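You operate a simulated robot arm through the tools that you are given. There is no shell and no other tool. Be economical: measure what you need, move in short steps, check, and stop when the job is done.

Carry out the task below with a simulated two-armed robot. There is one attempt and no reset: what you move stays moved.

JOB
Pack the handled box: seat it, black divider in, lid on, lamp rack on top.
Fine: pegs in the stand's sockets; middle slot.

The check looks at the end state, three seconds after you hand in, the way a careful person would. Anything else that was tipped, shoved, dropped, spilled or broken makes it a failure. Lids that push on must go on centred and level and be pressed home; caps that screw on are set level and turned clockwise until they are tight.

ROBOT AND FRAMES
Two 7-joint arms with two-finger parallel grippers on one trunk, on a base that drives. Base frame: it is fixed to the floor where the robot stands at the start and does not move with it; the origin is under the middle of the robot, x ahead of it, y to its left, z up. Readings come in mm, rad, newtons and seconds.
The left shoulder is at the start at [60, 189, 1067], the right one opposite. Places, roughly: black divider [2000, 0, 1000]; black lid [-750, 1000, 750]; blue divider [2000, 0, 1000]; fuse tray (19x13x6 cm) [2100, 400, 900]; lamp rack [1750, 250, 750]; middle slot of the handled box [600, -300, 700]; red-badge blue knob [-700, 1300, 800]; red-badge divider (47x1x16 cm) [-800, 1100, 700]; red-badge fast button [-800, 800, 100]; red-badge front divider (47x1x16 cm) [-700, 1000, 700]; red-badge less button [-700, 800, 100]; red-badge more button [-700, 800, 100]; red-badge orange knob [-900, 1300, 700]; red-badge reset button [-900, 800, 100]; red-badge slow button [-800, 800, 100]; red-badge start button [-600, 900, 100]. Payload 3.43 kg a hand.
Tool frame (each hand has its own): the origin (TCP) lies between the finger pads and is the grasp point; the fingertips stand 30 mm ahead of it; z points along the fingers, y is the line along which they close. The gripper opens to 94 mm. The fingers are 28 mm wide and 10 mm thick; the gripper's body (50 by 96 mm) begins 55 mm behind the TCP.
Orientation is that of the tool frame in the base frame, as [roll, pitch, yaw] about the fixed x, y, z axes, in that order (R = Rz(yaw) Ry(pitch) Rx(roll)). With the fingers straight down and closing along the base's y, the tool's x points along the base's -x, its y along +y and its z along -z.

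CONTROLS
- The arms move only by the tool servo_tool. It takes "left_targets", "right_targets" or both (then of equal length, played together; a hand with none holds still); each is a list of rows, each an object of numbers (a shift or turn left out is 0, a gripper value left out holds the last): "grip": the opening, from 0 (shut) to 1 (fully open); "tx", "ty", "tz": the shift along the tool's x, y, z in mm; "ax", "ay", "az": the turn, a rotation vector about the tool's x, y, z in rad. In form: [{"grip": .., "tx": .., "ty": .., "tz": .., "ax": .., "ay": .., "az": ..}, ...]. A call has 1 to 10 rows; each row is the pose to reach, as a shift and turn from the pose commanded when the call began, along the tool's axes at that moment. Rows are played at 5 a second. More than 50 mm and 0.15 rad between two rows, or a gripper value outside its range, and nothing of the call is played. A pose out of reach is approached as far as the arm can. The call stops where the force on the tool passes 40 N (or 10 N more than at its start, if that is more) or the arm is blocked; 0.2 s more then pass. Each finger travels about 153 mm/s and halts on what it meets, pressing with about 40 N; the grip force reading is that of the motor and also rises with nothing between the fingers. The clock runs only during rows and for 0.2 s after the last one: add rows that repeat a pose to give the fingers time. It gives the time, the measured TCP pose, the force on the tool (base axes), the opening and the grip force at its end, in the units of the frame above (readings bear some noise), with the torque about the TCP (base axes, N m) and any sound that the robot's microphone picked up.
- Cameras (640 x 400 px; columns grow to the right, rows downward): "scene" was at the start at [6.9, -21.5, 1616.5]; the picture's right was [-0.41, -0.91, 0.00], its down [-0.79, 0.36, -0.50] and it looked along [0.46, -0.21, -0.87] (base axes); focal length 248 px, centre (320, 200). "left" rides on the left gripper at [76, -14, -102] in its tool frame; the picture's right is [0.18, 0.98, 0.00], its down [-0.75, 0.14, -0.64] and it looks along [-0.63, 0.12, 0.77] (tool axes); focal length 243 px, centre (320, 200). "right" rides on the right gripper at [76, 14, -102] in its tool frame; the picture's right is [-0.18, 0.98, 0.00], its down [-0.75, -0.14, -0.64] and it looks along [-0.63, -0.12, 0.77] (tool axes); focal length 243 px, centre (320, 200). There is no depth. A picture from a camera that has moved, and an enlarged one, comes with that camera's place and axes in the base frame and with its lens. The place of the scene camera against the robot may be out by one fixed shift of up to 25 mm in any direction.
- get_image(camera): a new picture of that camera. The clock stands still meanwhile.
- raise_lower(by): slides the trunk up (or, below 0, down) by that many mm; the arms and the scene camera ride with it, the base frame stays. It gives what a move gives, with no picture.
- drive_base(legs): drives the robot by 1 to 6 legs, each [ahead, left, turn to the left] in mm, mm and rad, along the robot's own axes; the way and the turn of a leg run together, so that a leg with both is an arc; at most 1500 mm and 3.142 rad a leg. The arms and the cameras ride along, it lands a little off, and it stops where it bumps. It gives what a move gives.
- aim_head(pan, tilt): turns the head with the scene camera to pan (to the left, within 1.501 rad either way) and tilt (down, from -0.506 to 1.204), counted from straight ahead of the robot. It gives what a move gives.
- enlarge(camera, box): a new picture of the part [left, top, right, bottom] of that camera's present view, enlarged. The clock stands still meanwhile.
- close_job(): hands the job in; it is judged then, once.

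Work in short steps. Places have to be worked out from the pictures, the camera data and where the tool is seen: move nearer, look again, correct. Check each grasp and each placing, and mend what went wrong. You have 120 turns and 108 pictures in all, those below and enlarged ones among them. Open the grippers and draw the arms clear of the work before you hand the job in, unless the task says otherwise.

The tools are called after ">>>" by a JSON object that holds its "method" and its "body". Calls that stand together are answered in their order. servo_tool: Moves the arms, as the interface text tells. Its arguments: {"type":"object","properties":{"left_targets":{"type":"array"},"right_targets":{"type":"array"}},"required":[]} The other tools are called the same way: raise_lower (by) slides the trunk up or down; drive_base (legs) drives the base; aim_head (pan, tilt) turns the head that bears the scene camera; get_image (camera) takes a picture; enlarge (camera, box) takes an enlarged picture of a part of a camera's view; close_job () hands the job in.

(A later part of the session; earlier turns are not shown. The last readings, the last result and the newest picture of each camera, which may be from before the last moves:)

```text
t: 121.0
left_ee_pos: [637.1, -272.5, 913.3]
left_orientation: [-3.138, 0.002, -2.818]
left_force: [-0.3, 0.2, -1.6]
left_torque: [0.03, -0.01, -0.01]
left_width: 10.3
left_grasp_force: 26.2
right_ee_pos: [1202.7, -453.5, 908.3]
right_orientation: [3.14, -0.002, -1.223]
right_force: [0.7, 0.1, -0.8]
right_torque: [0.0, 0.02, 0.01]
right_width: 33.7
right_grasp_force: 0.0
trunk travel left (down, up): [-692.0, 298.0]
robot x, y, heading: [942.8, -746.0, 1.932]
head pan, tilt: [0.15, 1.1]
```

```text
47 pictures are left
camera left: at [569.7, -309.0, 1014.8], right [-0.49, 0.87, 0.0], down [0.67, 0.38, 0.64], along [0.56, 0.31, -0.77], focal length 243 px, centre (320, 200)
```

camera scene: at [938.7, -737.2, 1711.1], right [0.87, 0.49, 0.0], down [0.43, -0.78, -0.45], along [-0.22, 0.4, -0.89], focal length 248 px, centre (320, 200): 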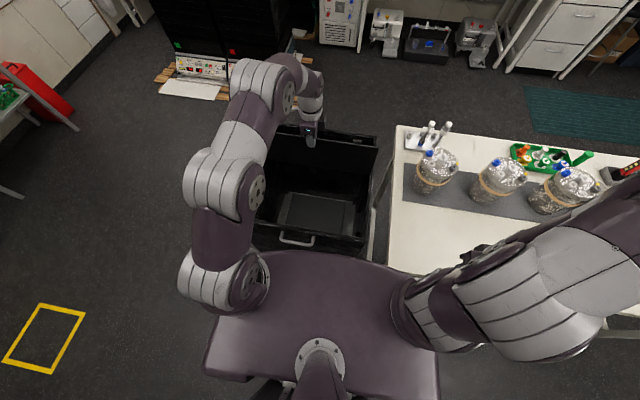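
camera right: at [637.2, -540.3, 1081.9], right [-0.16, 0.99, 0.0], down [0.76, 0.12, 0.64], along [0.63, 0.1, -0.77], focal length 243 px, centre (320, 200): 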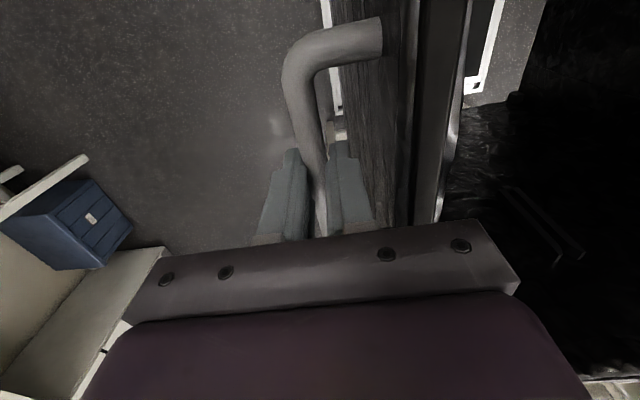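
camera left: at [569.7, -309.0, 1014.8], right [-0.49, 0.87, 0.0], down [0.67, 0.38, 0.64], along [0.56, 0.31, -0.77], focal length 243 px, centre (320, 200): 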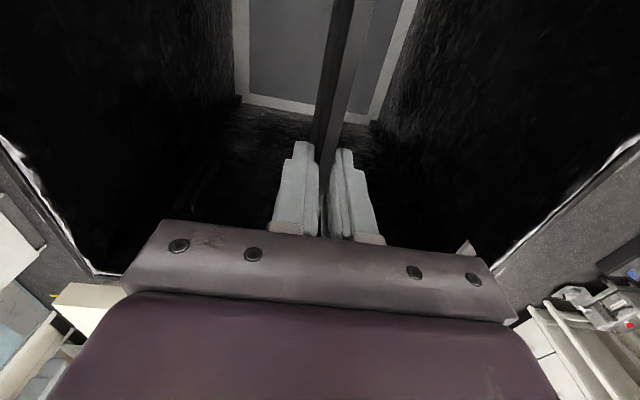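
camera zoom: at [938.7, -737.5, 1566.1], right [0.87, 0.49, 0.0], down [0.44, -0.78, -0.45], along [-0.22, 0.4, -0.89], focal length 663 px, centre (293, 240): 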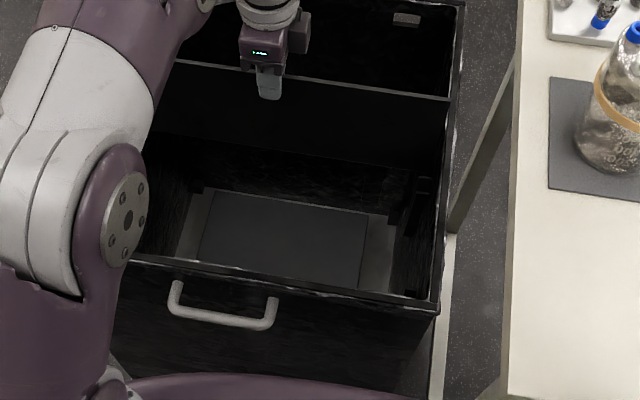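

The divider is inside the opening with its end just clear of the wall. I raise the right hand well above the table, then lower the divider a bit by arm, feeling for contact.

>>> {"method": "servo_tool", "body": {"left_targets": [{"tz": 0}, {"tz": 0}, {"tz": 8}, {"tz": 16}, {"tz": 24}, {"tz": 32}, {"tz": 40}], "right_targets": [{"tz": -35}, {"tz": -70}, {"tz": -105}, {"tz": -140}, {"tz": -160}, {"tz": -160}, {"tz": -160}]}}

>>> {"method": "enlarge", "body": {"camera": "scene", "box": [230, 100, 430, 250]}}

```text
t: 122.6
left_ee_pos: [636.7, -272.0, 873.5]
left_orientation: [-3.138, 0.002, -2.817]
left_force: [-0.6, -0.2, -1.2]
left_torque: [0.01, -0.02, 0.0]
left_width: 9.9
left_grasp_force: 26.6
right_ee_pos: [1201.2, -454.4, 1066.2]
right_orientation: [-3.141, -0.002, -1.223]
right_force: [1.0, -0.5, 0.1]
right_torque: [-0.01, -0.04, -0.02]
right_width: 33.9
right_grasp_force: 0.1
trunk travel left (down, up): [-692.0, 298.0]
robot x, y, heading: [943.6, -739.0, 1.929]
head pan, tilt: [0.15, 1.1]
```

```text
2.67 times, centred on (330, 175) of scene
camera zoom: at [938.5, -737.2, 1566.1], right [0.87, 0.49, 0.0], down [0.44, -0.78, -0.45], along [-0.22, 0.4, -0.89], focal length 663 px, centre (293, 267)
```

zoom: 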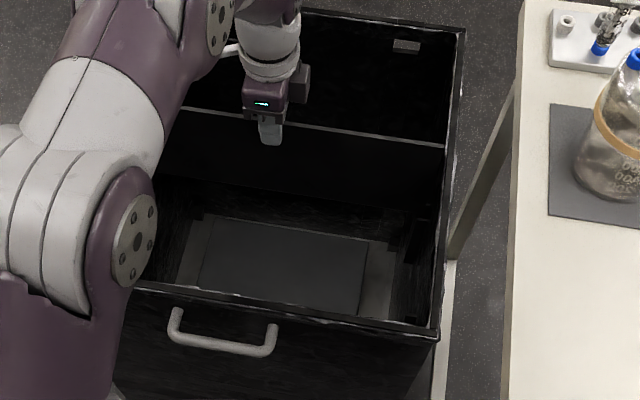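

The guide ridges on the far wall at the predicted middle-slot place are visible. I zoom in more to compare the divider's edge with the slot.

>>> {"method": "enlarge", "body": {"camera": "scene", "box": [350, 135, 414, 205]}}

```text
5.71 times, centred on (382, 170) of scene
camera zoom: at [938.5, -737.2, 1566.1], right [0.87, 0.49, 0.0], down [0.44, -0.78, -0.45], along [-0.22, 0.4, -0.89], focal length 1420 px, centre (-34, 371)
```

zoom: 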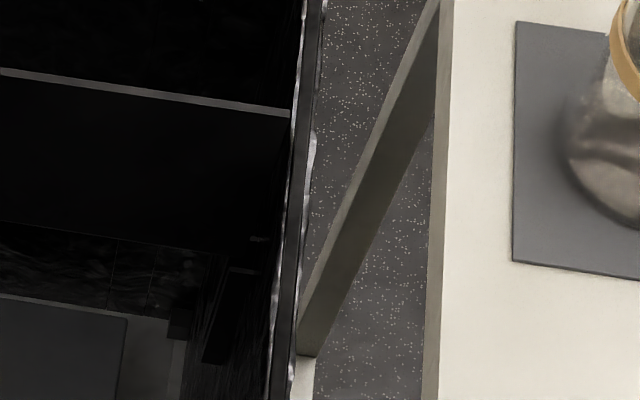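

The divider's lower corner lies between the two ridge tops. I lower gently by 36 mm into the slot watching the force.

>>> {"method": "servo_tool", "body": {"left_targets": [{"tz": 5}, {"tz": 10}, {"tz": 15}, {"tz": 20}, {"tz": 25}, {"tz": 30}, {"tz": 36}]}}

>>> {"method": "enlarge", "body": {"camera": "scene", "box": [230, 100, 430, 250]}}

```text
t: 124.2
left_ee_pos: [638.8, -272.3, 835.8]
left_orientation: [-3.137, 0.002, -2.818]
left_force: [0.6, -0.8, -1.7]
left_torque: [0.0, -0.01, 0.01]
left_width: 9.8
left_grasp_force: 25.6
right_ee_pos: [1201.5, -453.7, 1067.1]
right_orientation: [3.14, -0.003, -1.224]
right_force: [-0.5, 0.1, -0.3]
right_torque: [0.0, 0.0, 0.0]
right_width: 33.7
right_grasp_force: 0.1
trunk travel left (down, up): [-692.0, 298.0]
robot x, y, heading: [943.7, -749.0, 1.926]
head pan, tilt: [0.15, 1.1]
```

```text
2.67 times, centred on (330, 175) of scene
camera zoom: at [938.6, -737.2, 1566.1], right [0.87, 0.49, 0.0], down [0.44, -0.78, -0.45], along [-0.22, 0.4, -0.89], focal length 663 px, centre (293, 267)
```

zoom: 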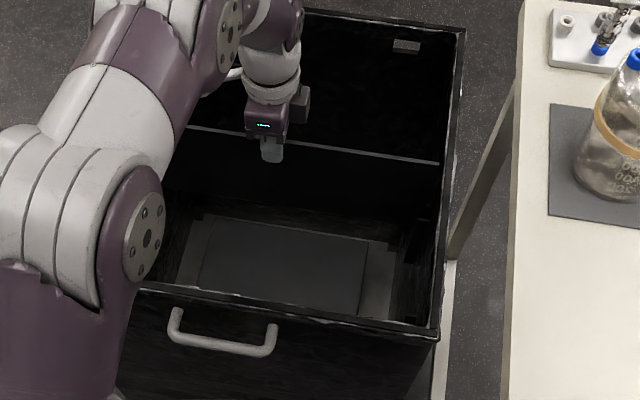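

No resistance; I continue down 48 mm, then probe.

>>> {"method": "servo_tool", "body": {"left_targets": [{"tz": 8}, {"tz": 16}, {"tz": 24}, {"tz": 32}, {"tz": 40}, {"tz": 48}]}}

>>> {"method": "servo_tool", "body": {"left_targets": [{"ty": 4}, {"ty": 8}, {"ty": 8}]}}

```text
t: 125.6
left_ee_pos: [639.1, -271.4, 789.0]
left_orientation: [-3.137, 0.002, -2.816]
left_force: [1.0, -0.3, -2.2]
left_torque: [0.0, 0.0, -0.03]
left_width: 10.1
left_grasp_force: 26.1
right_ee_pos: [1201.4, -454.7, 1066.4]
right_orientation: [3.141, -0.002, -1.225]
right_force: [0.6, 0.2, -0.3]
right_torque: [0.02, 0.0, -0.01]
right_width: 33.5
right_grasp_force: 0.0
trunk travel left (down, up): [-692.0, 298.0]
robot x, y, heading: [941.4, -743.0, 1.935]
head pan, tilt: [0.15, 1.1]
```

```text
t: 126.4
left_ee_pos: [635.6, -266.1, 789.5]
left_orientation: [-3.139, 0.003, -2.817]
left_force: [3.7, -5.6, -1.2]
left_torque: [-0.04, -0.07, 0.01]
left_width: 10.2
left_grasp_force: 25.9
right_ee_pos: [1202.3, -455.3, 1066.4]
right_orientation: [3.141, 0.0, -1.223]
right_force: [-0.5, 0.4, 1.0]
right_torque: [0.01, 0.02, 0.03]
right_width: 33.8
right_grasp_force: 0.0
trunk travel left (down, up): [-692.0, 298.0]
robot x, y, heading: [941.3, -741.6, 1.93]
head pan, tilt: [0.15, 1.1]
```

Moving +8 mm met a restoring force. I probe the other side to confirm the divider is captive between ridges.

>>> {"method": "servo_tool", "body": {"left_targets": [{"ty": -5}, {"ty": -10}, {"ty": -16}, {"ty": -16}]}}

```text
t: 127.4
left_ee_pos: [639.4, -279.9, 790.3]
left_orientation: [-3.141, 0.002, -2.818]
left_force: [-1.8, 4.4, -0.6]
left_torque: [0.03, 0.09, 0.06]
left_width: 10.4
left_grasp_force: 26.3
right_ee_pos: [1202.1, -454.1, 1067.2]
right_orientation: [3.139, -0.001, -1.224]
right_force: [0.6, -0.3, 0.8]
right_torque: [0.01, 0.0, -0.02]
right_width: 33.8
right_grasp_force: 0.0
trunk travel left (down, up): [-692.0, 298.0]
robot x, y, heading: [943.4, -743.0, 1.933]
head pan, tilt: [0.15, 1.1]
```

Captive both ways — in the slot. I recentre and lower until it bottoms.

>>> {"method": "servo_tool", "body": {"left_targets": [{"ty": 8}, {"ty": 8, "tz": 8}, {"ty": 8, "tz": 16}, {"ty": 8, "tz": 24}, {"ty": 8, "tz": 32}, {"ty": 8, "tz": 40}, {"ty": 8, "tz": 48}, {"ty": 8, "tz": 56}, {"ty": 8, "tz": 62}, {"ty": 8, "tz": 68}]}}

```text
t: 129.6
left_ee_pos: [636.8, -273.4, 722.5]
left_orientation: [-3.141, 0.001, -2.818]
left_force: [-1.5, 4.9, 24.9]
left_torque: [-0.08, -0.02, -0.02]
left_width: 10.4
left_grasp_force: 26.2
right_ee_pos: [1201.9, -455.4, 1067.3]
right_orientation: [3.141, 0.001, -1.224]
right_force: [0.6, 0.1, 0.2]
right_torque: [-0.02, 0.02, 0.0]
right_width: 33.7
right_grasp_force: 0.0
trunk travel left (down, up): [-692.0, 298.0]
robot x, y, heading: [941.0, -740.7, 1.931]
head pan, tilt: [0.15, 1.1]
```

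Bottomed at TCP 722 as predicted. I relax, open moderately, and rise.

>>> {"method": "servo_tool", "body": {"left_targets": [{"tz": -2, "grip": 0.2}, {"tz": -2, "grip": 0.5}, {"tz": -2, "grip": 0.5}, {"tz": -45, "grip": 0.5}, {"tz": -90, "grip": 0.5}, {"tz": -135, "grip": 0.5}, {"tz": -180, "grip": 0.5}, {"tz": -225, "grip": 0.5}, {"tz": -270, "grip": 0.5}]}}

>>> {"method": "raise_lower", "body": {"by": 150}}

>>> {"method": "get_image", "body": {"camera": "left"}}

>>> {"method": "get_image", "body": {"camera": "scene"}}

```text
t: 131.6
left_ee_pos: [640.4, -270.8, 983.4]
left_orientation: [-3.136, 0.002, -2.817]
left_force: [0.2, 0.0, -0.3]
left_torque: [-0.01, -0.02, 0.02]
left_width: 47.3
left_grasp_force: 0.1
left hand out of reach, approached as far as the arm can: row 9
right_ee_pos: [1202.1, -453.8, 1066.5]
right_orientation: [3.14, -0.002, -1.224]
right_force: [-0.2, -0.5, 0.4]
right_torque: [0.01, -0.01, -0.01]
right_width: 33.7
right_grasp_force: 0.1
trunk travel left (down, up): [-692.0, 298.0]
robot x, y, heading: [940.6, -741.0, 1.929]
head pan, tilt: [0.15, 1.1]
```

```text
t: 133.3
left_ee_pos: [640.9, -270.6, 1135.3]
left_orientation: [-3.14, 0.002, -2.817]
left_force: [0.8, 0.1, 0.9]
left_torque: [-0.02, 0.03, 0.01]
left_width: 46.9
left_grasp_force: 0.0
right_ee_pos: [1201.0, -455.2, 1216.1]
right_orientation: [3.141, -0.002, -1.224]
right_force: [-0.6, 0.4, -0.7]
right_torque: [-0.03, -0.03, -0.03]
right_width: 33.7
right_grasp_force: 0.1
trunk travel left (down, up): [-842.0, 148.0]
robot x, y, heading: [941.7, -741.7, 1.931]
head pan, tilt: [0.15, 1.1]
```

```text
43 pictures are left
camera left: at [573.0, -306.9, 1236.2], right [-0.49, 0.87, 0.0], down [0.67, 0.38, 0.64], along [0.56, 0.31, -0.77], focal length 243 px, centre (320, 200)
```

left: 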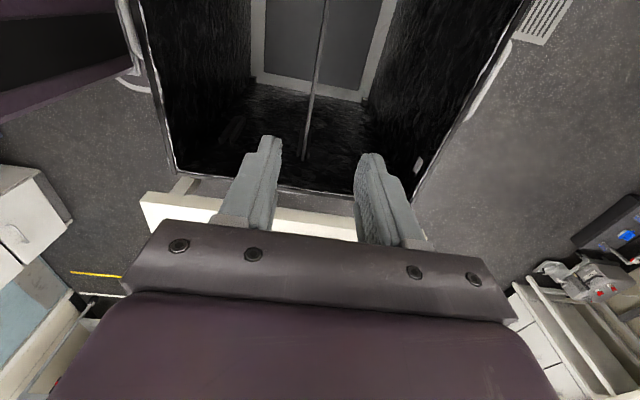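

```text
42 pictures are left
camera scene: at [938.7, -737.4, 1716.0], right [0.87, 0.49, 0.0], down [0.44, -0.78, -0.45], along [-0.22, 0.4, -0.89], focal length 248 px, centre (320, 200)
```

scene: 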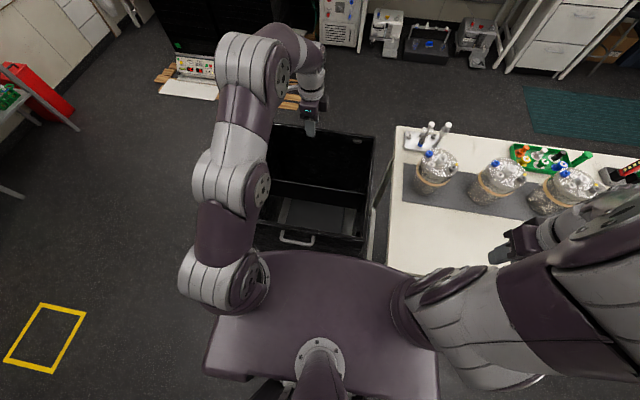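

The black divider stands in the middle slot. Next the lid: I back away and drive around the box toward the red-badge unit, then look.

>>> {"method": "drive_base", "body": {"legs": [[-450, 0, 0], [0, 1050, 0], [1150, 0, 0]]}}

>>> {"method": "servo_tool", "body": {"left_targets": [{"tx": -10, "az": -0.145}, {"tx": -20, "az": -0.29}, {"tx": -30, "az": -0.435}, {"tx": -40, "az": -0.58}, {"tx": -50, "az": -0.725}, {"tx": -60, "az": -0.87}, {"tx": -60, "az": -1.015}, {"tx": -60, "az": -1.16}, {"tx": -60, "az": -1.305}, {"tx": -60, "az": -1.45}]}}

>>> {"method": "aim_head", "body": {"pan": 0.0, "tilt": 0.8}}

>>> {"method": "get_image", "body": {"camera": "scene"}}

```text
t: 146.6
left_ee_pos: [-612.0, 34.7, 1135.1]
left_orientation: [-3.139, 0.001, -2.829]
left_force: [0.9, 0.2, -0.1]
left_torque: [-0.02, -0.02, 0.03]
left_width: 46.9
left_grasp_force: 0.0
right_ee_pos: [-51.4, -156.8, 1216.9]
right_orientation: [3.14, 0.0, -1.234]
right_force: [0.6, -0.2, 1.3]
right_torque: [0.02, 0.0, -0.01]
right_width: 33.8
right_grasp_force: 0.1
trunk travel left (down, up): [-842.0, 148.0]
robot x, y, heading: [-312.6, -443.9, 1.918]
head pan, tilt: [0.15, 1.1]
```

```text
t: 148.8
left_ee_pos: [-553.1, 46.7, 1130.6]
left_orientation: [-3.138, 0.0, -1.375]
left_force: [0.0, -0.5, 0.1]
left_torque: [0.04, 0.01, -0.02]
left_width: 47.0
left_grasp_force: 0.1
left hand out of reach, approached as far as the arm can: row 4, 5, 6, 7, 8, 9, 10
right_ee_pos: [-53.0, -155.1, 1216.9]
right_orientation: [3.139, -0.003, -1.235]
right_force: [0.6, 0.4, 0.1]
right_torque: [0.0, -0.02, 0.0]
right_width: 33.8
right_grasp_force: 0.0
trunk travel left (down, up): [-842.0, 148.0]
robot x, y, heading: [-316.4, -442.4, 1.927]
head pan, tilt: [0.15, 1.1]
```

```text
t: 149.6
left_ee_pos: [-553.1, 47.1, 1130.4]
left_orientation: [-3.139, -0.001, -1.378]
left_force: [-1.0, 0.2, -0.1]
left_torque: [-0.01, -0.01, -0.04]
left_width: 47.0
left_grasp_force: 0.0
right_ee_pos: [-52.2, -156.1, 1216.6]
right_orientation: [3.14, -0.003, -1.234]
right_force: [-1.1, -0.2, -1.0]
right_torque: [-0.03, -0.03, -0.03]
right_width: 33.6
right_grasp_force: 0.1
trunk travel left (down, up): [-842.0, 148.0]
robot x, y, heading: [-313.2, -437.9, 1.921]
head pan, tilt: [0.0, 0.799]
```

```text
41 pictures are left
camera scene: at [-316.0, -415.4, 1737.8], right [0.94, 0.34, 0.0], down [0.25, -0.67, -0.7], along [-0.24, 0.65, -0.72], focal length 248 px, centre (320, 200)
```

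scene: 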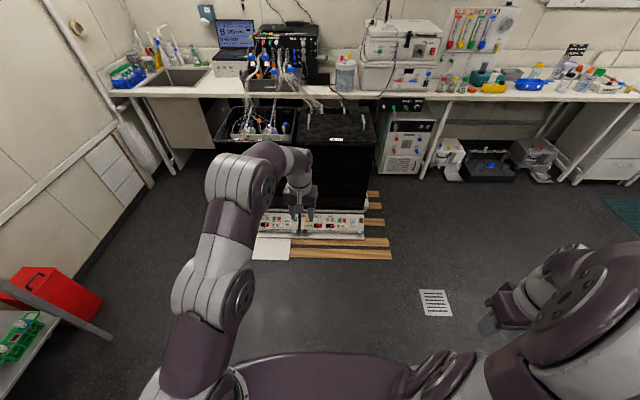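

The red-badge unit is straight ahead. I zoom in on its lid.

>>> {"method": "enlarge", "body": {"camera": "scene", "box": [200, 80, 400, 270]}}

```text
2.11 times, centred on (300, 175) of scene
camera zoom: at [-316.0, -415.4, 1737.8], right [0.94, 0.34, 0.0], down [0.25, -0.67, -0.7], along [-0.24, 0.65, -0.72], focal length 523 px, centre (362, 253)
```

zoom: 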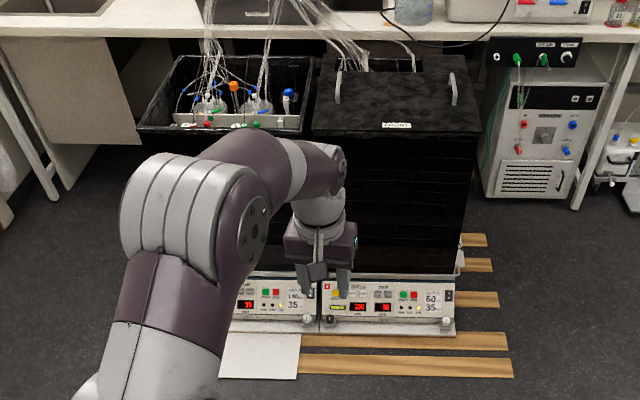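

The planks and panel keep the base ≈0.6 m+ from the lid handles, so I need a longer reach: I'll pitch the tools forward 45°. First I bring both hands into line with the handles.

>>> {"method": "servo_tool", "body": {"left_targets": [{"ty": 25, "tz": 20, "az": -0.03}, {"ty": 50, "tz": 40, "az": -0.06}, {"ty": 75, "tz": 60, "az": -0.09}, {"ty": 100, "tz": 80, "az": -0.12}, {"ty": 125, "tz": 100, "az": -0.15}, {"ty": 137, "tz": 120, "az": -0.157}, {"ty": 137, "tz": 120, "az": -0.157}, {"ty": 137, "tz": 120, "az": -0.157}, {"ty": 137, "tz": 120, "az": -0.157}, {"ty": 137, "tz": 120, "az": -0.157}], "right_targets": [{"tx": -35, "ty": 15, "tz": 20}, {"tx": -70, "ty": 30, "tz": 40}, {"tx": -105, "ty": 45, "tz": 60}, {"tx": -140, "ty": 60, "tz": 80}, {"tx": -175, "ty": 75, "tz": 100}, {"tx": -210, "ty": 90, "tz": 120}, {"tx": -245, "ty": 105, "tz": 140}, {"tx": -280, "ty": 120, "tz": 160}, {"tx": -315, "ty": 135, "tz": 180}, {"tx": -350, "ty": 150, "tz": 200}]}}

>>> {"method": "servo_tool", "body": {"left_targets": [{"ay": -0.13, "tx": -20}, {"ay": -0.26, "tx": -45}, {"ay": -0.39, "tx": -70}, {"ay": -0.52, "tx": -95}, {"ay": -0.65, "tx": -120}, {"ay": -0.785, "tx": -145}, {"ay": -0.785, "tx": -175}, {"ay": -0.785, "tx": -205}], "right_targets": [{"ay": -0.13, "tx": -20}, {"ay": -0.26, "tx": -45}, {"ay": -0.39, "tx": -70}, {"ay": -0.52, "tx": -95}, {"ay": -0.65, "tx": -120}, {"ay": -0.785, "tx": -145}, {"ay": -0.785, "tx": -175}, {"ay": -0.785, "tx": -205}]}}

```text
t: 151.8
left_ee_pos: [-689.6, 24.8, 1009.7]
left_orientation: [-3.136, -0.002, -1.22]
left_force: [-0.1, -0.4, 0.0]
left_torque: [-0.02, -0.02, 0.0]
left_width: 46.9
left_grasp_force: 0.0
right_ee_pos: [-312.5, 126.9, 1013.7]
right_orientation: [3.14, -0.001, -1.235]
right_force: [0.2, 0.9, -0.3]
right_torque: [-0.02, -0.01, -0.03]
right_width: 33.8
right_grasp_force: 0.1
trunk travel left (down, up): [-842.0, 148.0]
robot x, y, heading: [-317.8, -437.7, 1.919]
head pan, tilt: [0.0, 0.799]
```

```text
t: 153.6
left_ee_pos: [-760.8, 212.7, 1007.2]
left_orientation: [-3.138, 0.782, -1.218]
left_force: [-0.4, -0.3, -0.5]
left_torque: [-0.06, -0.04, 0.01]
left_width: 46.8
left_grasp_force: 0.0
right_ee_pos: [-376.6, 321.0, 1013.8]
right_orientation: [3.141, 0.784, -1.236]
right_force: [-0.5, -0.9, 0.5]
right_torque: [-0.03, 0.0, 0.02]
right_width: 33.7
right_grasp_force: 0.0
trunk travel left (down, up): [-842.0, 148.0]
robot x, y, heading: [-312.1, -442.0, 1.918]
head pan, tilt: [0.0, 0.799]
```

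Both hands reach ≈750 mm ahead at 45°. I test how much farther they go.

>>> {"method": "servo_tool", "body": {"left_targets": [{"tx": -20, "tz": 20}, {"tx": -40, "tz": 40}, {"tx": -60, "tz": 60}, {"tx": -80, "tz": 80}], "right_targets": [{"tx": -30, "tz": 30}, {"tx": -60, "tz": 60}, {"tx": -80, "tz": 80}, {"tx": -100, "tz": 100}]}}

```text
t: 154.6
left_ee_pos: [-767.8, 234.2, 1014.1]
left_orientation: [-3.138, 0.78, -1.219]
left_force: [0.2, 0.1, 0.6]
left_torque: [-0.01, -0.02, 0.01]
left_width: 47.3
left_grasp_force: 0.1
left hand out of reach, approached as far as the arm can: row 1, 2, 3, 4
right_ee_pos: [-393.0, 371.4, 1013.5]
right_orientation: [3.136, 0.782, -1.236]
right_force: [0.5, 0.4, -0.5]
right_torque: [0.03, 0.0, -0.01]
right_width: 33.6
right_grasp_force: 0.1
right hand out of reach, approached as far as the arm can: row 2, 3, 4
trunk travel left (down, up): [-842.0, 148.0]
robot x, y, heading: [-313.9, -439.3, 1.923]
head pan, tilt: [0.0, 0.799]
```

Limit ≈785 mm. I retract to ≈730, shift the base right 100 mm and drive 680 mm ahead, then look at the lid up close.

>>> {"method": "servo_tool", "body": {"left_targets": [{"tx": 25, "tz": -25}, {"tx": 50, "tz": -50}], "right_targets": [{"tx": 25, "tz": -25}, {"tx": 50, "tz": -50}]}}

>>> {"method": "drive_base", "body": {"legs": [[0, -100, 0], [680, 0, 0]]}}

>>> {"method": "aim_head", "body": {"pan": 0.0, "tilt": 0.85}}

>>> {"method": "get_image", "body": {"camera": "scene"}}

>>> {"method": "get_image", "body": {"camera": "left"}}

>>> {"method": "get_image", "body": {"camera": "right"}}

```text
t: 155.2
left_ee_pos: [-741.4, 168.4, 1016.9]
left_orientation: [-3.138, 0.784, -1.22]
left_force: [0.3, 0.0, -0.6]
left_torque: [0.02, 0.06, -0.03]
left_width: 46.8
left_grasp_force: 0.1
right_ee_pos: [-369.8, 297.8, 1014.5]
right_orientation: [3.138, 0.785, -1.238]
right_force: [-0.3, 0.3, -0.3]
right_torque: [-0.02, -0.03, 0.01]
right_width: 33.8
right_grasp_force: 0.1
trunk travel left (down, up): [-842.0, 148.0]
robot x, y, heading: [-312.1, -441.1, 1.919]
head pan, tilt: [0.0, 0.799]
```

```text
t: 159.6
left_ee_pos: [-865.7, 837.8, 1015.2]
left_orientation: [-3.138, 0.782, -1.228]
left_force: [0.6, -1.0, -0.2]
left_torque: [-0.01, -0.01, 0.01]
left_width: 47.0
left_grasp_force: 0.0
right_ee_pos: [-490.8, 962.9, 1013.2]
right_orientation: [3.14, 0.784, -1.248]
right_force: [0.2, 0.9, 0.1]
right_torque: [-0.03, 0.0, 0.02]
right_width: 33.6
right_grasp_force: 0.0
trunk travel left (down, up): [-842.0, 148.0]
robot x, y, heading: [-446.3, 218.4, 1.908]
head pan, tilt: [0.0, 0.799]
```

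```text
t: 160.2
left_ee_pos: [-864.8, 839.7, 1014.1]
left_orientation: [-3.136, 0.783, -1.226]
left_force: [0.7, -0.2, 0.5]
left_torque: [0.01, 0.03, 0.0]
left_width: 47.2
left_grasp_force: 0.0
right_ee_pos: [-491.8, 963.4, 1013.2]
right_orientation: [3.141, 0.783, -1.248]
right_force: [0.1, 0.2, -0.1]
right_torque: [-0.02, -0.02, -0.01]
right_width: 33.5
right_grasp_force: 0.1
trunk travel left (down, up): [-842.0, 148.0]
robot x, y, heading: [-446.9, 218.2, 1.913]
head pan, tilt: [0.0, 0.85]
```

```text
39 pictures are left
camera scene: at [-444.2, 245.5, 1733.8], right [0.94, 0.33, 0.0], down [0.25, -0.71, -0.66], along [-0.22, 0.62, -0.75], focal length 248 px, centre (320, 200)
```

scene: 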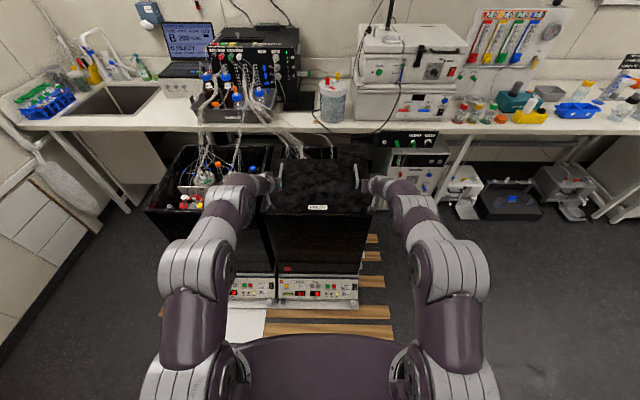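

```text
38 pictures are left
camera left: at [-809.2, 724.8, 1032.6], right [-0.88, -0.45, -0.13], down [-0.16, 0.03, 0.99], along [-0.44, 0.89, -0.1], focal length 243 px, centre (320, 200)
```

left: 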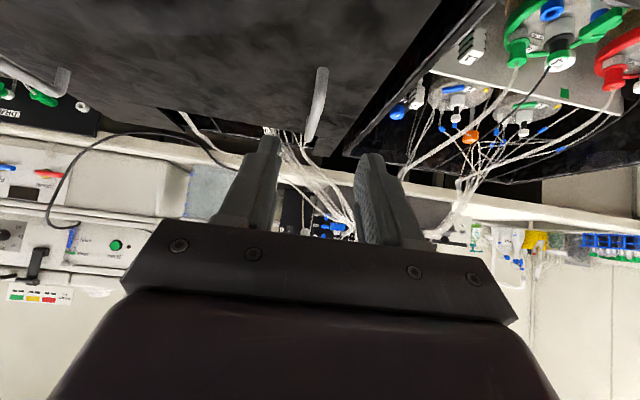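

```text
37 pictures are left
camera right: at [-464.8, 839.4, 1030.7], right [-0.97, -0.19, 0.13], down [0.11, 0.12, 0.99], along [-0.2, 0.97, -0.1], focal length 243 px, centre (320, 200)
```

right: 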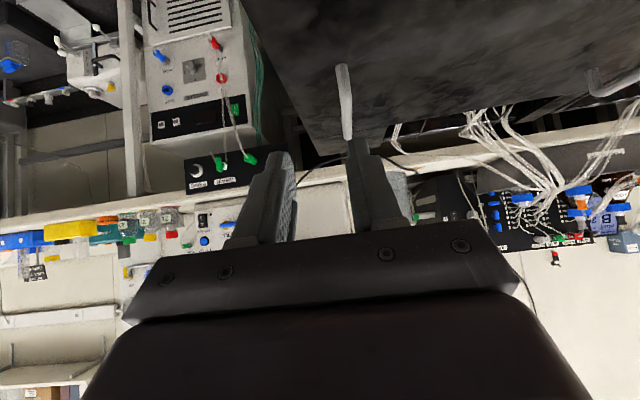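

Triangulated: lid handle bars at z≈885, centres ≈(−940,1041) and (−587,1164), 374 mm apart, lid heading ≈1.906. I drive 160 mm nearer, shift the right hand 22 mm inward, widen grips and lower the trunk 70 mm.

>>> {"method": "servo_tool", "body": {"left_targets": [{"ty": 2, "grip": 0.5}, {"ty": 4, "grip": 0.5}], "right_targets": [{"ty": 11, "grip": 0.5}, {"ty": 22, "grip": 0.5}]}}

>>> {"method": "drive_base", "body": {"legs": [[160, 0, 0]]}}

>>> {"method": "raise_lower", "body": {"by": -75}}

>>> {"method": "get_image", "body": {"camera": "left"}}

>>> {"method": "get_image", "body": {"camera": "right"}}

```text
t: 160.8
left_ee_pos: [-868.1, 836.6, 1014.3]
left_orientation: [-3.136, 0.784, -1.228]
left_force: [-0.6, -0.7, 0.1]
left_torque: [0.01, -0.03, -0.01]
left_width: 47.0
left_grasp_force: 0.2
right_ee_pos: [-513.0, 956.1, 1012.3]
right_orientation: [3.14, 0.783, -1.248]
right_force: [-0.2, 0.2, -0.9]
right_torque: [0.0, 0.0, 0.0]
right_width: 47.1
right_grasp_force: 0.0
trunk travel left (down, up): [-842.0, 148.0]
robot x, y, heading: [-443.9, 226.8, 1.912]
head pan, tilt: [0.0, 0.85]
```

```text
t: 162.2
left_ee_pos: [-921.3, 989.0, 1015.9]
left_orientation: [-3.137, 0.783, -1.229]
left_force: [-0.7, 0.0, 0.5]
left_torque: [0.01, 0.03, 0.01]
left_width: 46.7
left_grasp_force: 0.2
right_ee_pos: [-564.4, 1107.9, 1012.9]
right_orientation: [3.139, 0.786, -1.247]
right_force: [-0.1, 0.0, 0.4]
right_torque: [0.04, 0.0, 0.0]
right_width: 46.9
right_grasp_force: 0.1
trunk travel left (down, up): [-842.0, 148.0]
robot x, y, heading: [-499.8, 375.7, 1.91]
head pan, tilt: [0.0, 0.85]
```

```text
t: 163.4
left_ee_pos: [-920.9, 991.6, 940.7]
left_orientation: [-3.139, 0.784, -1.232]
left_force: [-0.2, -0.6, -0.4]
left_torque: [-0.01, -0.01, 0.0]
left_width: 46.8
left_grasp_force: 0.0
right_ee_pos: [-564.7, 1107.6, 938.7]
right_orientation: [3.14, 0.782, -1.249]
right_force: [0.9, 0.8, -1.3]
right_torque: [-0.03, -0.01, 0.01]
right_width: 47.3
right_grasp_force: 0.0
trunk travel left (down, up): [-767.0, 223.0]
robot x, y, heading: [-498.3, 374.9, 1.909]
head pan, tilt: [0.0, 0.85]
```

```text
36 pictures are left
camera left: at [-865.5, 877.4, 957.9], right [-0.88, -0.45, -0.13], down [-0.16, 0.03, 0.99], along [-0.44, 0.89, -0.1], focal length 243 px, centre (320, 200)
```

left: 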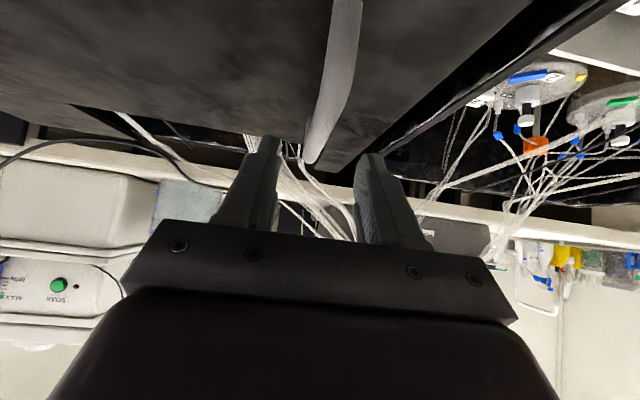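

```text
35 pictures are left
camera right: at [-538.2, 984.8, 956.1], right [-0.97, -0.19, 0.13], down [0.11, 0.12, 0.99], along [-0.2, 0.97, -0.1], focal length 243 px, centre (320, 200)
```

right: 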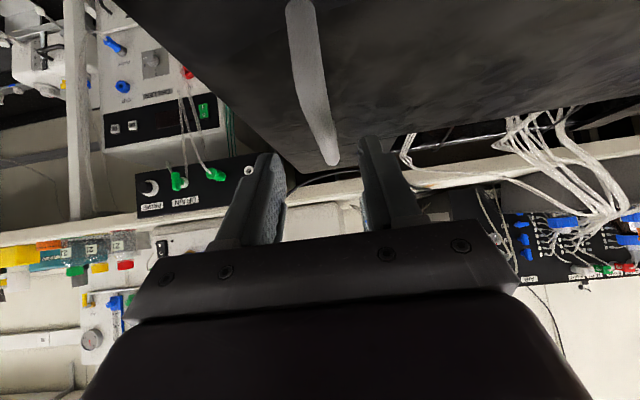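

Both bars run centred between the finger columns; I advance along the tool direction ≈68–73 mm so the fingers straddle the bars near their centres.

>>> {"method": "servo_tool", "body": {"left_targets": [{"ty": 1, "tz": 20}, {"ty": 1.5, "tz": 40}, {"ty": 1.5, "tz": 55}, {"ty": 1.5, "tz": 68}, {"ty": 1.5, "tz": 68}], "right_targets": [{"tx": -2, "ty": -1, "tz": 20}, {"tx": -4, "ty": -1, "tz": 40}, {"tx": -6, "ty": -1, "tz": 58}, {"tx": -7, "ty": -1, "tz": 73}, {"tx": -7, "ty": -1, "tz": 73}]}}

>>> {"method": "get_image", "body": {"camera": "left"}}

>>> {"method": "get_image", "body": {"camera": "right"}}

```text
t: 164.6
left_ee_pos: [-938.7, 1034.2, 891.9]
left_orientation: [-3.138, 0.784, -1.23]
left_force: [0.0, -1.3, 0.5]
left_torque: [0.0, 0.0, -0.02]
left_width: 46.7
left_grasp_force: 0.2
right_ee_pos: [-580.5, 1163.4, 893.2]
right_orientation: [3.141, 0.786, -1.249]
right_force: [-0.4, 0.2, 0.5]
right_torque: [0.0, 0.0, 0.0]
right_width: 47.2
right_grasp_force: 0.0
trunk travel left (down, up): [-767.0, 223.0]
robot x, y, heading: [-499.9, 373.7, 1.909]
head pan, tilt: [0.0, 0.85]
```

```text
34 pictures are left
camera left: at [-883.8, 921.3, 909.1], right [-0.88, -0.45, -0.13], down [-0.16, 0.03, 0.99], along [-0.44, 0.89, -0.1], focal length 243 px, centre (320, 200)
```

left: 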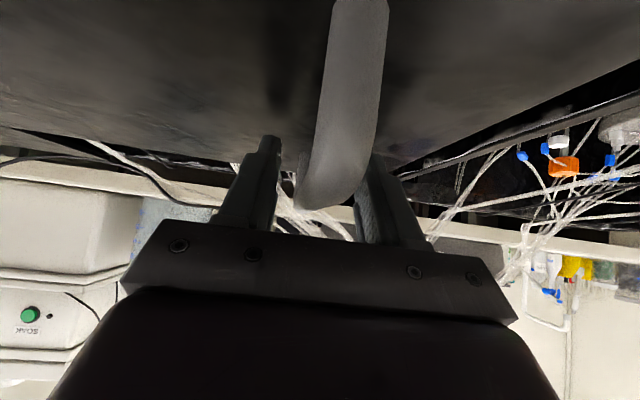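

```text
33 pictures are left
camera right: at [-555.0, 1038.6, 911.0], right [-0.97, -0.19, 0.13], down [0.11, 0.12, 0.99], along [-0.2, 0.97, -0.1], focal length 243 px, centre (320, 200)
```

right: 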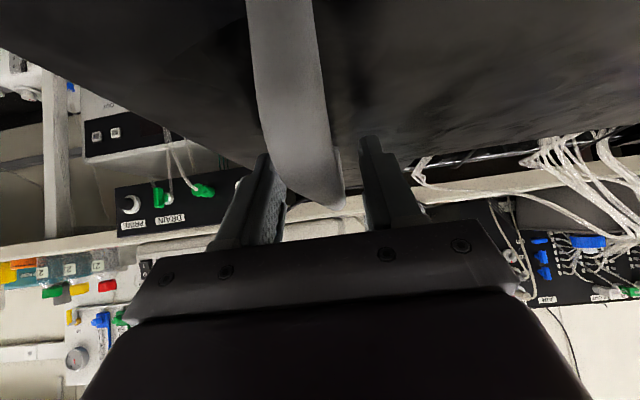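

Bars pass between the fingers on both sides. I close both grippers.

>>> {"method": "servo_tool", "body": {"left_targets": [{"grip": 0.3}, {"grip": 0.15}, {"grip": 0.0}, {"grip": 0.0}], "right_targets": [{"grip": 0.3}, {"grip": 0.15}, {"grip": 0.0}, {"grip": 0.0}]}}

```text
t: 165.3
left_ee_pos: [-933.8, 1037.6, 890.6]
left_orientation: [-3.136, 0.783, -1.236]
left_force: [0.9, -1.8, -0.3]
left_torque: [-0.06, -0.05, -0.57]
left_width: 18.0
left_grasp_force: 39.8
right_ee_pos: [-584.3, 1161.5, 892.2]
right_orientation: [3.135, 0.784, -1.247]
right_force: [-1.8, 0.7, 0.8]
right_torque: [-0.15, -0.03, -0.39]
right_width: 17.9
right_grasp_force: 40.2
trunk travel left (down, up): [-767.0, 223.0]
robot x, y, heading: [-497.7, 374.5, 1.908]
head pan, tilt: [0.0, 0.85]
stopped in row 3 (right hand): the force on the tool passed its limit at 43 N (the readings are from after the stop); the commanded pose is now the measured one
```

Both bars gripped (18 mm). I lift 25 mm with the trunk and check.

>>> {"method": "raise_lower", "body": {"by": 25}}

>>> {"method": "enlarge", "body": {"camera": "scene", "box": [140, 130, 440, 320]}}

```text
t: 166.0
left_ee_pos: [-934.7, 1037.7, 915.0]
left_orientation: [-3.137, 0.781, -1.236]
left_force: [1.9, -1.5, -1.8]
left_torque: [0.1, 0.04, -0.57]
left_width: 18.0
left_grasp_force: 40.1
right_ee_pos: [-585.1, 1162.6, 917.6]
right_orientation: [3.136, 0.785, -1.246]
right_force: [-1.7, 1.4, -2.8]
right_torque: [-0.06, -0.02, -0.39]
right_width: 17.9
right_grasp_force: 40.0
trunk travel left (down, up): [-792.0, 198.0]
robot x, y, heading: [-499.3, 372.8, 1.912]
head pan, tilt: [0.0, 0.85]
```

```text
2.11 times, centred on (290, 225) of scene
camera zoom: at [-498.3, 399.7, 1683.8], right [0.94, 0.33, 0.0], down [0.25, -0.71, -0.66], along [-0.22, 0.62, -0.75], focal length 523 px, centre (383, 147)
```

zoom: 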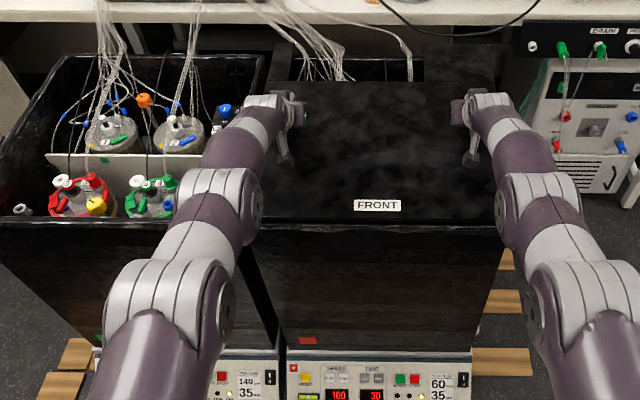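

The lid (≈0.5 kg, labelled FRONT, with a notch for the hoses at its rear) is free. I lift 45 mm more and back straight out away from the hoses.

>>> {"method": "raise_lower", "body": {"by": 45}}

>>> {"method": "drive_base", "body": {"legs": [[-150, 0, 0]]}}

>>> {"method": "get_image", "body": {"camera": "scene"}}

```text
t: 166.9
left_ee_pos: [-934.7, 1037.9, 959.7]
left_orientation: [-3.137, 0.78, -1.236]
left_force: [3.4, -1.8, -2.9]
left_torque: [-0.1, -0.04, -0.6]
left_width: 17.9
left_grasp_force: 39.9
right_ee_pos: [-586.2, 1162.3, 963.2]
right_orientation: [3.136, 0.784, -1.247]
right_force: [-3.8, 2.3, -3.8]
right_torque: [0.18, 0.04, -0.41]
right_width: 17.8
right_grasp_force: 40.1
trunk travel left (down, up): [-837.0, 153.0]
robot x, y, heading: [-497.0, 372.5, 1.899]
head pan, tilt: [0.0, 0.85]
```

```text
t: 168.3
left_ee_pos: [-883.3, 898.3, 958.8]
left_orientation: [-3.134, 0.78, -1.24]
left_force: [3.3, -1.6, -2.5]
left_torque: [-0.01, 0.02, -0.6]
left_width: 17.9
left_grasp_force: 40.0
right_ee_pos: [-535.3, 1022.6, 961.3]
right_orientation: [3.136, 0.782, -1.25]
right_force: [-3.9, 1.4, -3.5]
right_torque: [0.06, 0.01, -0.41]
right_width: 17.8
right_grasp_force: 39.7
trunk travel left (down, up): [-837.0, 153.0]
robot x, y, heading: [-445.7, 233.9, 1.904]
head pan, tilt: [0.0, 0.85]
```

```text
31 pictures are left
camera scene: at [-449.5, 259.8, 1728.7], right [0.94, 0.33, 0.0], down [0.25, -0.71, -0.66], along [-0.22, 0.62, -0.75], focal length 248 px, centre (320, 200)
```

scene: 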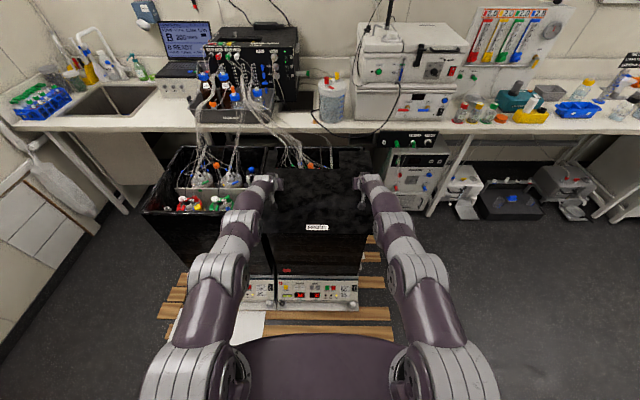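

The lid is clear of the hoses. The lid has a FRONT mark, so I need the handled box's front: I saw a white label inside its +y' wall. I raise, back off, turn toward the box and zoom in on that label.

>>> {"method": "raise_lower", "body": {"by": 110}}

>>> {"method": "drive_base", "body": {"legs": [[-700, 0, 0], [0, 0, -1.58], [0, -450, 0]]}}

>>> {"method": "aim_head", "body": {"pan": 0.1, "tilt": 0.75}}

>>> {"method": "get_image", "body": {"camera": "scene"}}

```text
t: 169.7
left_ee_pos: [-883.5, 898.8, 1069.5]
left_orientation: [-3.137, 0.781, -1.24]
left_force: [1.0, -2.3, -3.5]
left_torque: [-0.14, -0.06, -0.55]
left_width: 18.0
left_grasp_force: 40.1
right_ee_pos: [-534.7, 1020.4, 1072.8]
right_orientation: [3.136, 0.785, -1.249]
right_force: [-1.1, 2.6, -2.3]
right_torque: [0.2, 0.04, -0.38]
right_width: 17.6
right_grasp_force: 40.3
trunk travel left (down, up): [-947.0, 43.0]
robot x, y, heading: [-449.5, 230.7, 1.899]
head pan, tilt: [0.0, 0.85]
```

```text
t: 179.8
left_ee_pos: [600.6, -453.5, 1069.0]
left_orientation: [-3.136, 0.78, -2.827]
left_force: [-1.8, -0.9, -3.3]
left_torque: [0.01, -0.01, -0.52]
left_width: 18.1
left_grasp_force: 40.4
right_ee_pos: [717.1, -804.4, 1072.8]
right_orientation: [3.134, 0.783, -2.837]
right_force: [2.2, 1.5, -2.3]
right_torque: [0.03, -0.05, -0.33]
right_width: 17.7
right_grasp_force: 39.7
trunk travel left (down, up): [-947.0, 43.0]
robot x, y, heading: [-74.5, -875.7, 0.314]
head pan, tilt: [0.0, 0.85]
```

```text
t: 180.5
left_ee_pos: [600.3, -453.3, 1070.0]
left_orientation: [-3.136, 0.78, -2.828]
left_force: [-1.9, -1.7, -2.7]
left_torque: [0.0, -0.07, -0.52]
left_width: 17.9
left_grasp_force: 40.0
right_ee_pos: [717.0, -805.0, 1072.1]
right_orientation: [3.135, 0.784, -2.837]
right_force: [1.5, 1.5, -2.5]
right_torque: [0.0, 0.05, -0.35]
right_width: 17.6
right_grasp_force: 40.1
trunk travel left (down, up): [-947.0, 43.0]
robot x, y, heading: [-69.1, -875.4, 0.315]
head pan, tilt: [0.099, 0.75]
```

```text
30 pictures are left
camera scene: at [-45.7, -855.0, 1846.8], right [0.4, -0.92, 0.0], down [-0.63, -0.27, -0.73], along [0.67, 0.29, -0.68], focal length 248 px, centre (320, 200)
```

scene: 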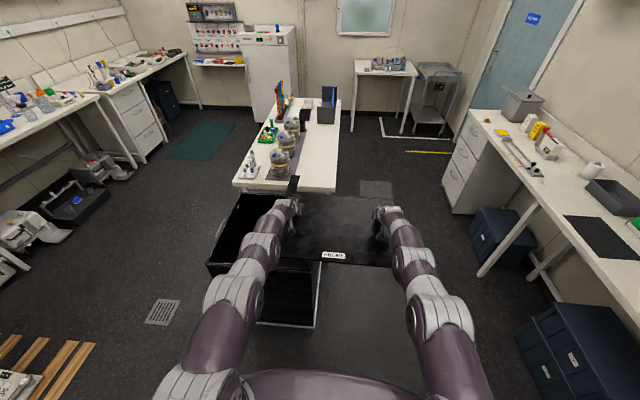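

The lid covers part of the view; I zoom in on the lid and the open box behind.

>>> {"method": "enlarge", "body": {"camera": "scene", "box": [200, 165, 410, 330]}}

```text
2.42 times, centred on (305, 248) of scene
camera zoom: at [-45.7, -855.0, 1846.8], right [0.4, -0.92, 0.0], down [-0.63, -0.27, -0.73], along [0.67, 0.29, -0.68], focal length 602 px, centre (356, 85)
```

zoom: 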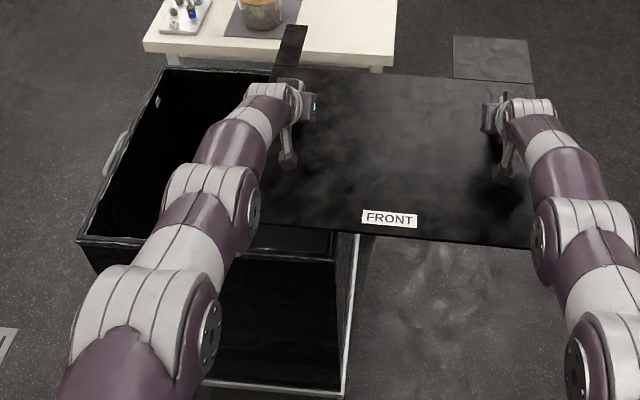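

A label is visible inside the +y' wall near the far corner; I zoom strongly to read it.

>>> {"method": "enlarge", "body": {"camera": "scene", "box": [228, 200, 250, 215]}}

```text
16.00 times, centred on (239, 208) of scene
camera zoom: at [-45.7, -855.0, 1846.8], right [0.4, -0.92, 0.0], down [-0.63, -0.27, -0.73], along [0.67, 0.29, -0.68], focal length 3976 px, centre (1616, 80)
```

zoom: 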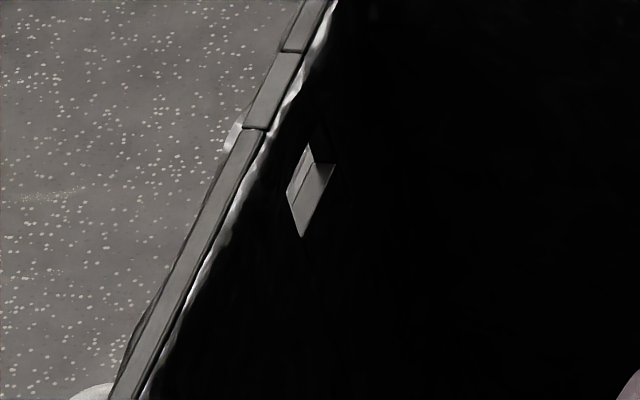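

That spot is a port hole in the +y' wall (the rear), so the box's front is the −y' side, where dividers run parallel to it. I go round to the −y' side so FRONT faces out there.

>>> {"method": "drive_base", "body": {"legs": [[0, -580, 0], [0, 0, 1.574], [0, -850, 0]]}}

>>> {"method": "aim_head", "body": {"pan": 0.0, "tilt": 0.9}}

>>> {"method": "get_image", "body": {"camera": "scene"}}

```text
t: 191.7
left_ee_pos: [449.3, -494.1, 1068.7]
left_orientation: [-3.136, 0.782, -1.25]
left_force: [2.1, -2.2, -2.0]
left_torque: [-0.01, 0.0, -0.52]
left_width: 17.9
left_grasp_force: 39.9
right_ee_pos: [800.4, -374.0, 1072.3]
right_orientation: [3.137, 0.783, -1.257]
right_force: [-1.0, 2.4, -2.7]
right_torque: [0.04, 0.01, -0.24]
right_width: 17.7
right_grasp_force: 40.1
trunk travel left (down, up): [-947.0, 43.0]
robot x, y, heading: [882.8, -1163.6, 1.89]
head pan, tilt: [0.099, 0.75]
```

```text
t: 192.3
left_ee_pos: [451.2, -493.2, 1070.1]
left_orientation: [-3.136, 0.78, -1.248]
left_force: [1.2, -1.4, -2.3]
left_torque: [0.08, 0.04, -0.46]
left_width: 18.1
left_grasp_force: 40.2
right_ee_pos: [799.8, -373.9, 1072.2]
right_orientation: [3.134, 0.784, -1.26]
right_force: [-0.2, 1.7, -1.9]
right_torque: [-0.03, -0.01, -0.24]
right_width: 17.8
right_grasp_force: 40.1
trunk travel left (down, up): [-947.0, 43.0]
robot x, y, heading: [879.4, -1160.3, 1.89]
head pan, tilt: [0.0, 0.901]
```

```text
27 pictures are left
camera scene: at [880.9, -1140.0, 1834.9], right [0.95, 0.32, 0.0], down [0.25, -0.74, -0.62], along [-0.2, 0.59, -0.78], focal length 248 px, centre (320, 200)
```

scene: 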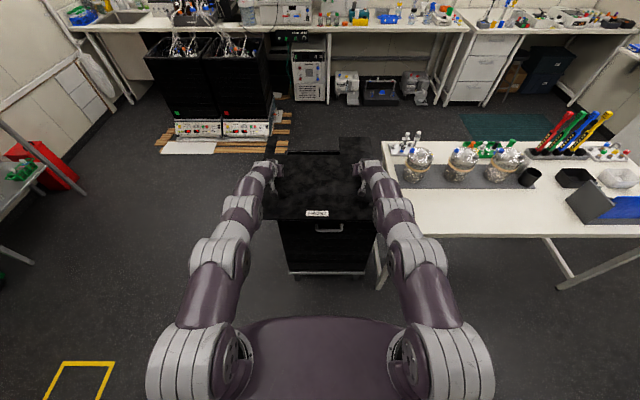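

Lid faces correctly. Grip centre is at box coords (−49,−149); I drive right 49 and ahead 142, lower 110 mm, and compare lid edges with the box rim.

>>> {"method": "drive_base", "body": {"legs": [[0, -49, -0.008], [142, 0, 0]]}}

>>> {"method": "raise_lower", "body": {"by": -110}}

>>> {"method": "enlarge", "body": {"camera": "scene", "box": [200, 110, 440, 290]}}

```text
t: 194.2
left_ee_pos: [458.5, -340.1, 1071.3]
left_orientation: [-3.137, 0.784, -1.256]
left_force: [1.5, -2.0, -2.4]
left_torque: [-0.03, -0.03, -0.5]
left_width: 17.9
left_grasp_force: 39.2
right_ee_pos: [809.4, -222.4, 1072.9]
right_orientation: [3.135, 0.785, -1.266]
right_force: [-2.1, 1.6, -2.3]
right_torque: [0.02, 0.0, -0.3]
right_width: 17.8
right_grasp_force: 40.4
trunk travel left (down, up): [-947.0, 43.0]
robot x, y, heading: [883.9, -1005.2, 1.89]
head pan, tilt: [0.0, 0.901]
```

```text
t: 195.6
left_ee_pos: [458.2, -339.9, 960.1]
left_orientation: [-3.137, 0.782, -1.255]
left_force: [1.0, -1.2, -2.0]
left_torque: [-0.07, -0.05, -0.47]
left_width: 18.1
left_grasp_force: 40.3
right_ee_pos: [808.6, -221.9, 963.4]
right_orientation: [3.136, 0.783, -1.263]
right_force: [-2.9, 0.8, -2.6]
right_torque: [0.15, 0.09, -0.26]
right_width: 17.7
right_grasp_force: 40.3
trunk travel left (down, up): [-837.0, 153.0]
robot x, y, heading: [880.5, -1015.3, 1.89]
head pan, tilt: [0.0, 0.901]
```

```text
2.22 times, centred on (320, 200) of scene
camera zoom: at [883.1, -988.2, 1724.9], right [0.95, 0.31, 0.0], down [0.25, -0.74, -0.62], along [-0.19, 0.59, -0.78], focal length 552 px, centre (320, 200)
```

zoom: 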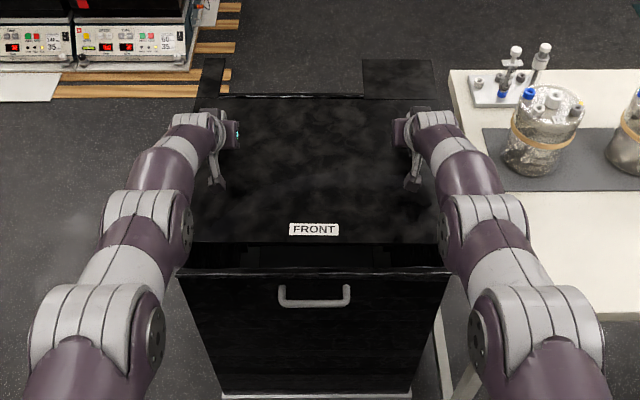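

Comparison of lid and rim edges in this view puts the lid ≈18 mm too far back and ≈8 mm too far right. I correct with both arms, lower 45 mm and look again.

>>> {"method": "servo_tool", "body": {"left_targets": [{"tx": 6, "ty": 4, "tz": -6}, {"tx": 12.4, "ty": 8, "tz": -12.4}, {"tx": 12.4, "ty": 8, "tz": -12.4}], "right_targets": [{"tx": 6, "ty": 4, "tz": -6}, {"tx": 12.4, "ty": 8, "tz": -12.4}, {"tx": 12.4, "ty": 8, "tz": -12.4}]}}

>>> {"method": "raise_lower", "body": {"by": -42}}

>>> {"method": "enlarge", "body": {"camera": "scene", "box": [220, 120, 420, 270]}}

```text
t: 196.4
left_ee_pos: [455.8, -357.7, 960.3]
left_orientation: [-3.136, 0.782, -1.257]
left_force: [-3.8, -4.0, -2.2]
left_torque: [-0.06, -0.02, -0.62]
left_width: 18.1
left_grasp_force: 40.1
right_ee_pos: [806.0, -239.4, 961.9]
right_orientation: [3.136, 0.783, -1.266]
right_force: [3.7, 3.5, -2.8]
right_torque: [0.13, 0.08, -0.17]
right_width: 17.6
right_grasp_force: 40.1
trunk travel left (down, up): [-837.0, 153.0]
robot x, y, heading: [881.0, -1010.3, 1.888]
head pan, tilt: [0.0, 0.901]
```

```text
t: 197.3
left_ee_pos: [456.6, -357.7, 919.1]
left_orientation: [-3.137, 0.783, -1.254]
left_force: [-6.9, -4.4, -2.5]
left_torque: [0.05, -0.04, -0.63]
left_width: 18.0
left_grasp_force: 39.8
right_ee_pos: [807.1, -241.1, 921.1]
right_orientation: [3.135, 0.783, -1.267]
right_force: [7.5, 3.8, -2.8]
right_torque: [0.06, 0.03, -0.12]
right_width: 17.6
right_grasp_force: 40.4
trunk travel left (down, up): [-795.0, 195.0]
robot x, y, heading: [878.7, -1007.2, 1.888]
head pan, tilt: [0.0, 0.901]
```

```text
2.67 times, centred on (320, 195) of scene
camera zoom: at [883.4, -989.0, 1682.9], right [0.95, 0.31, 0.0], down [0.25, -0.74, -0.62], along [-0.19, 0.59, -0.78], focal length 663 px, centre (320, 213)
```

zoom: 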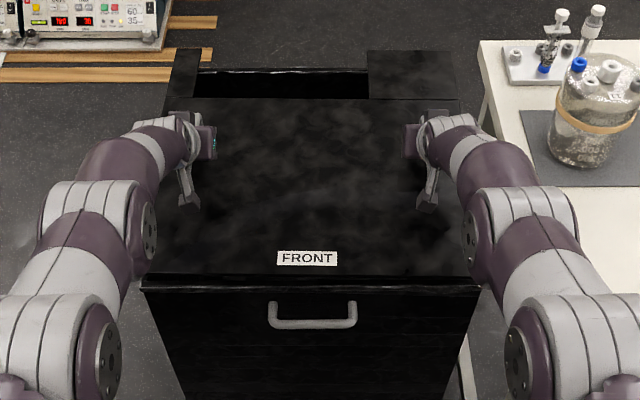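

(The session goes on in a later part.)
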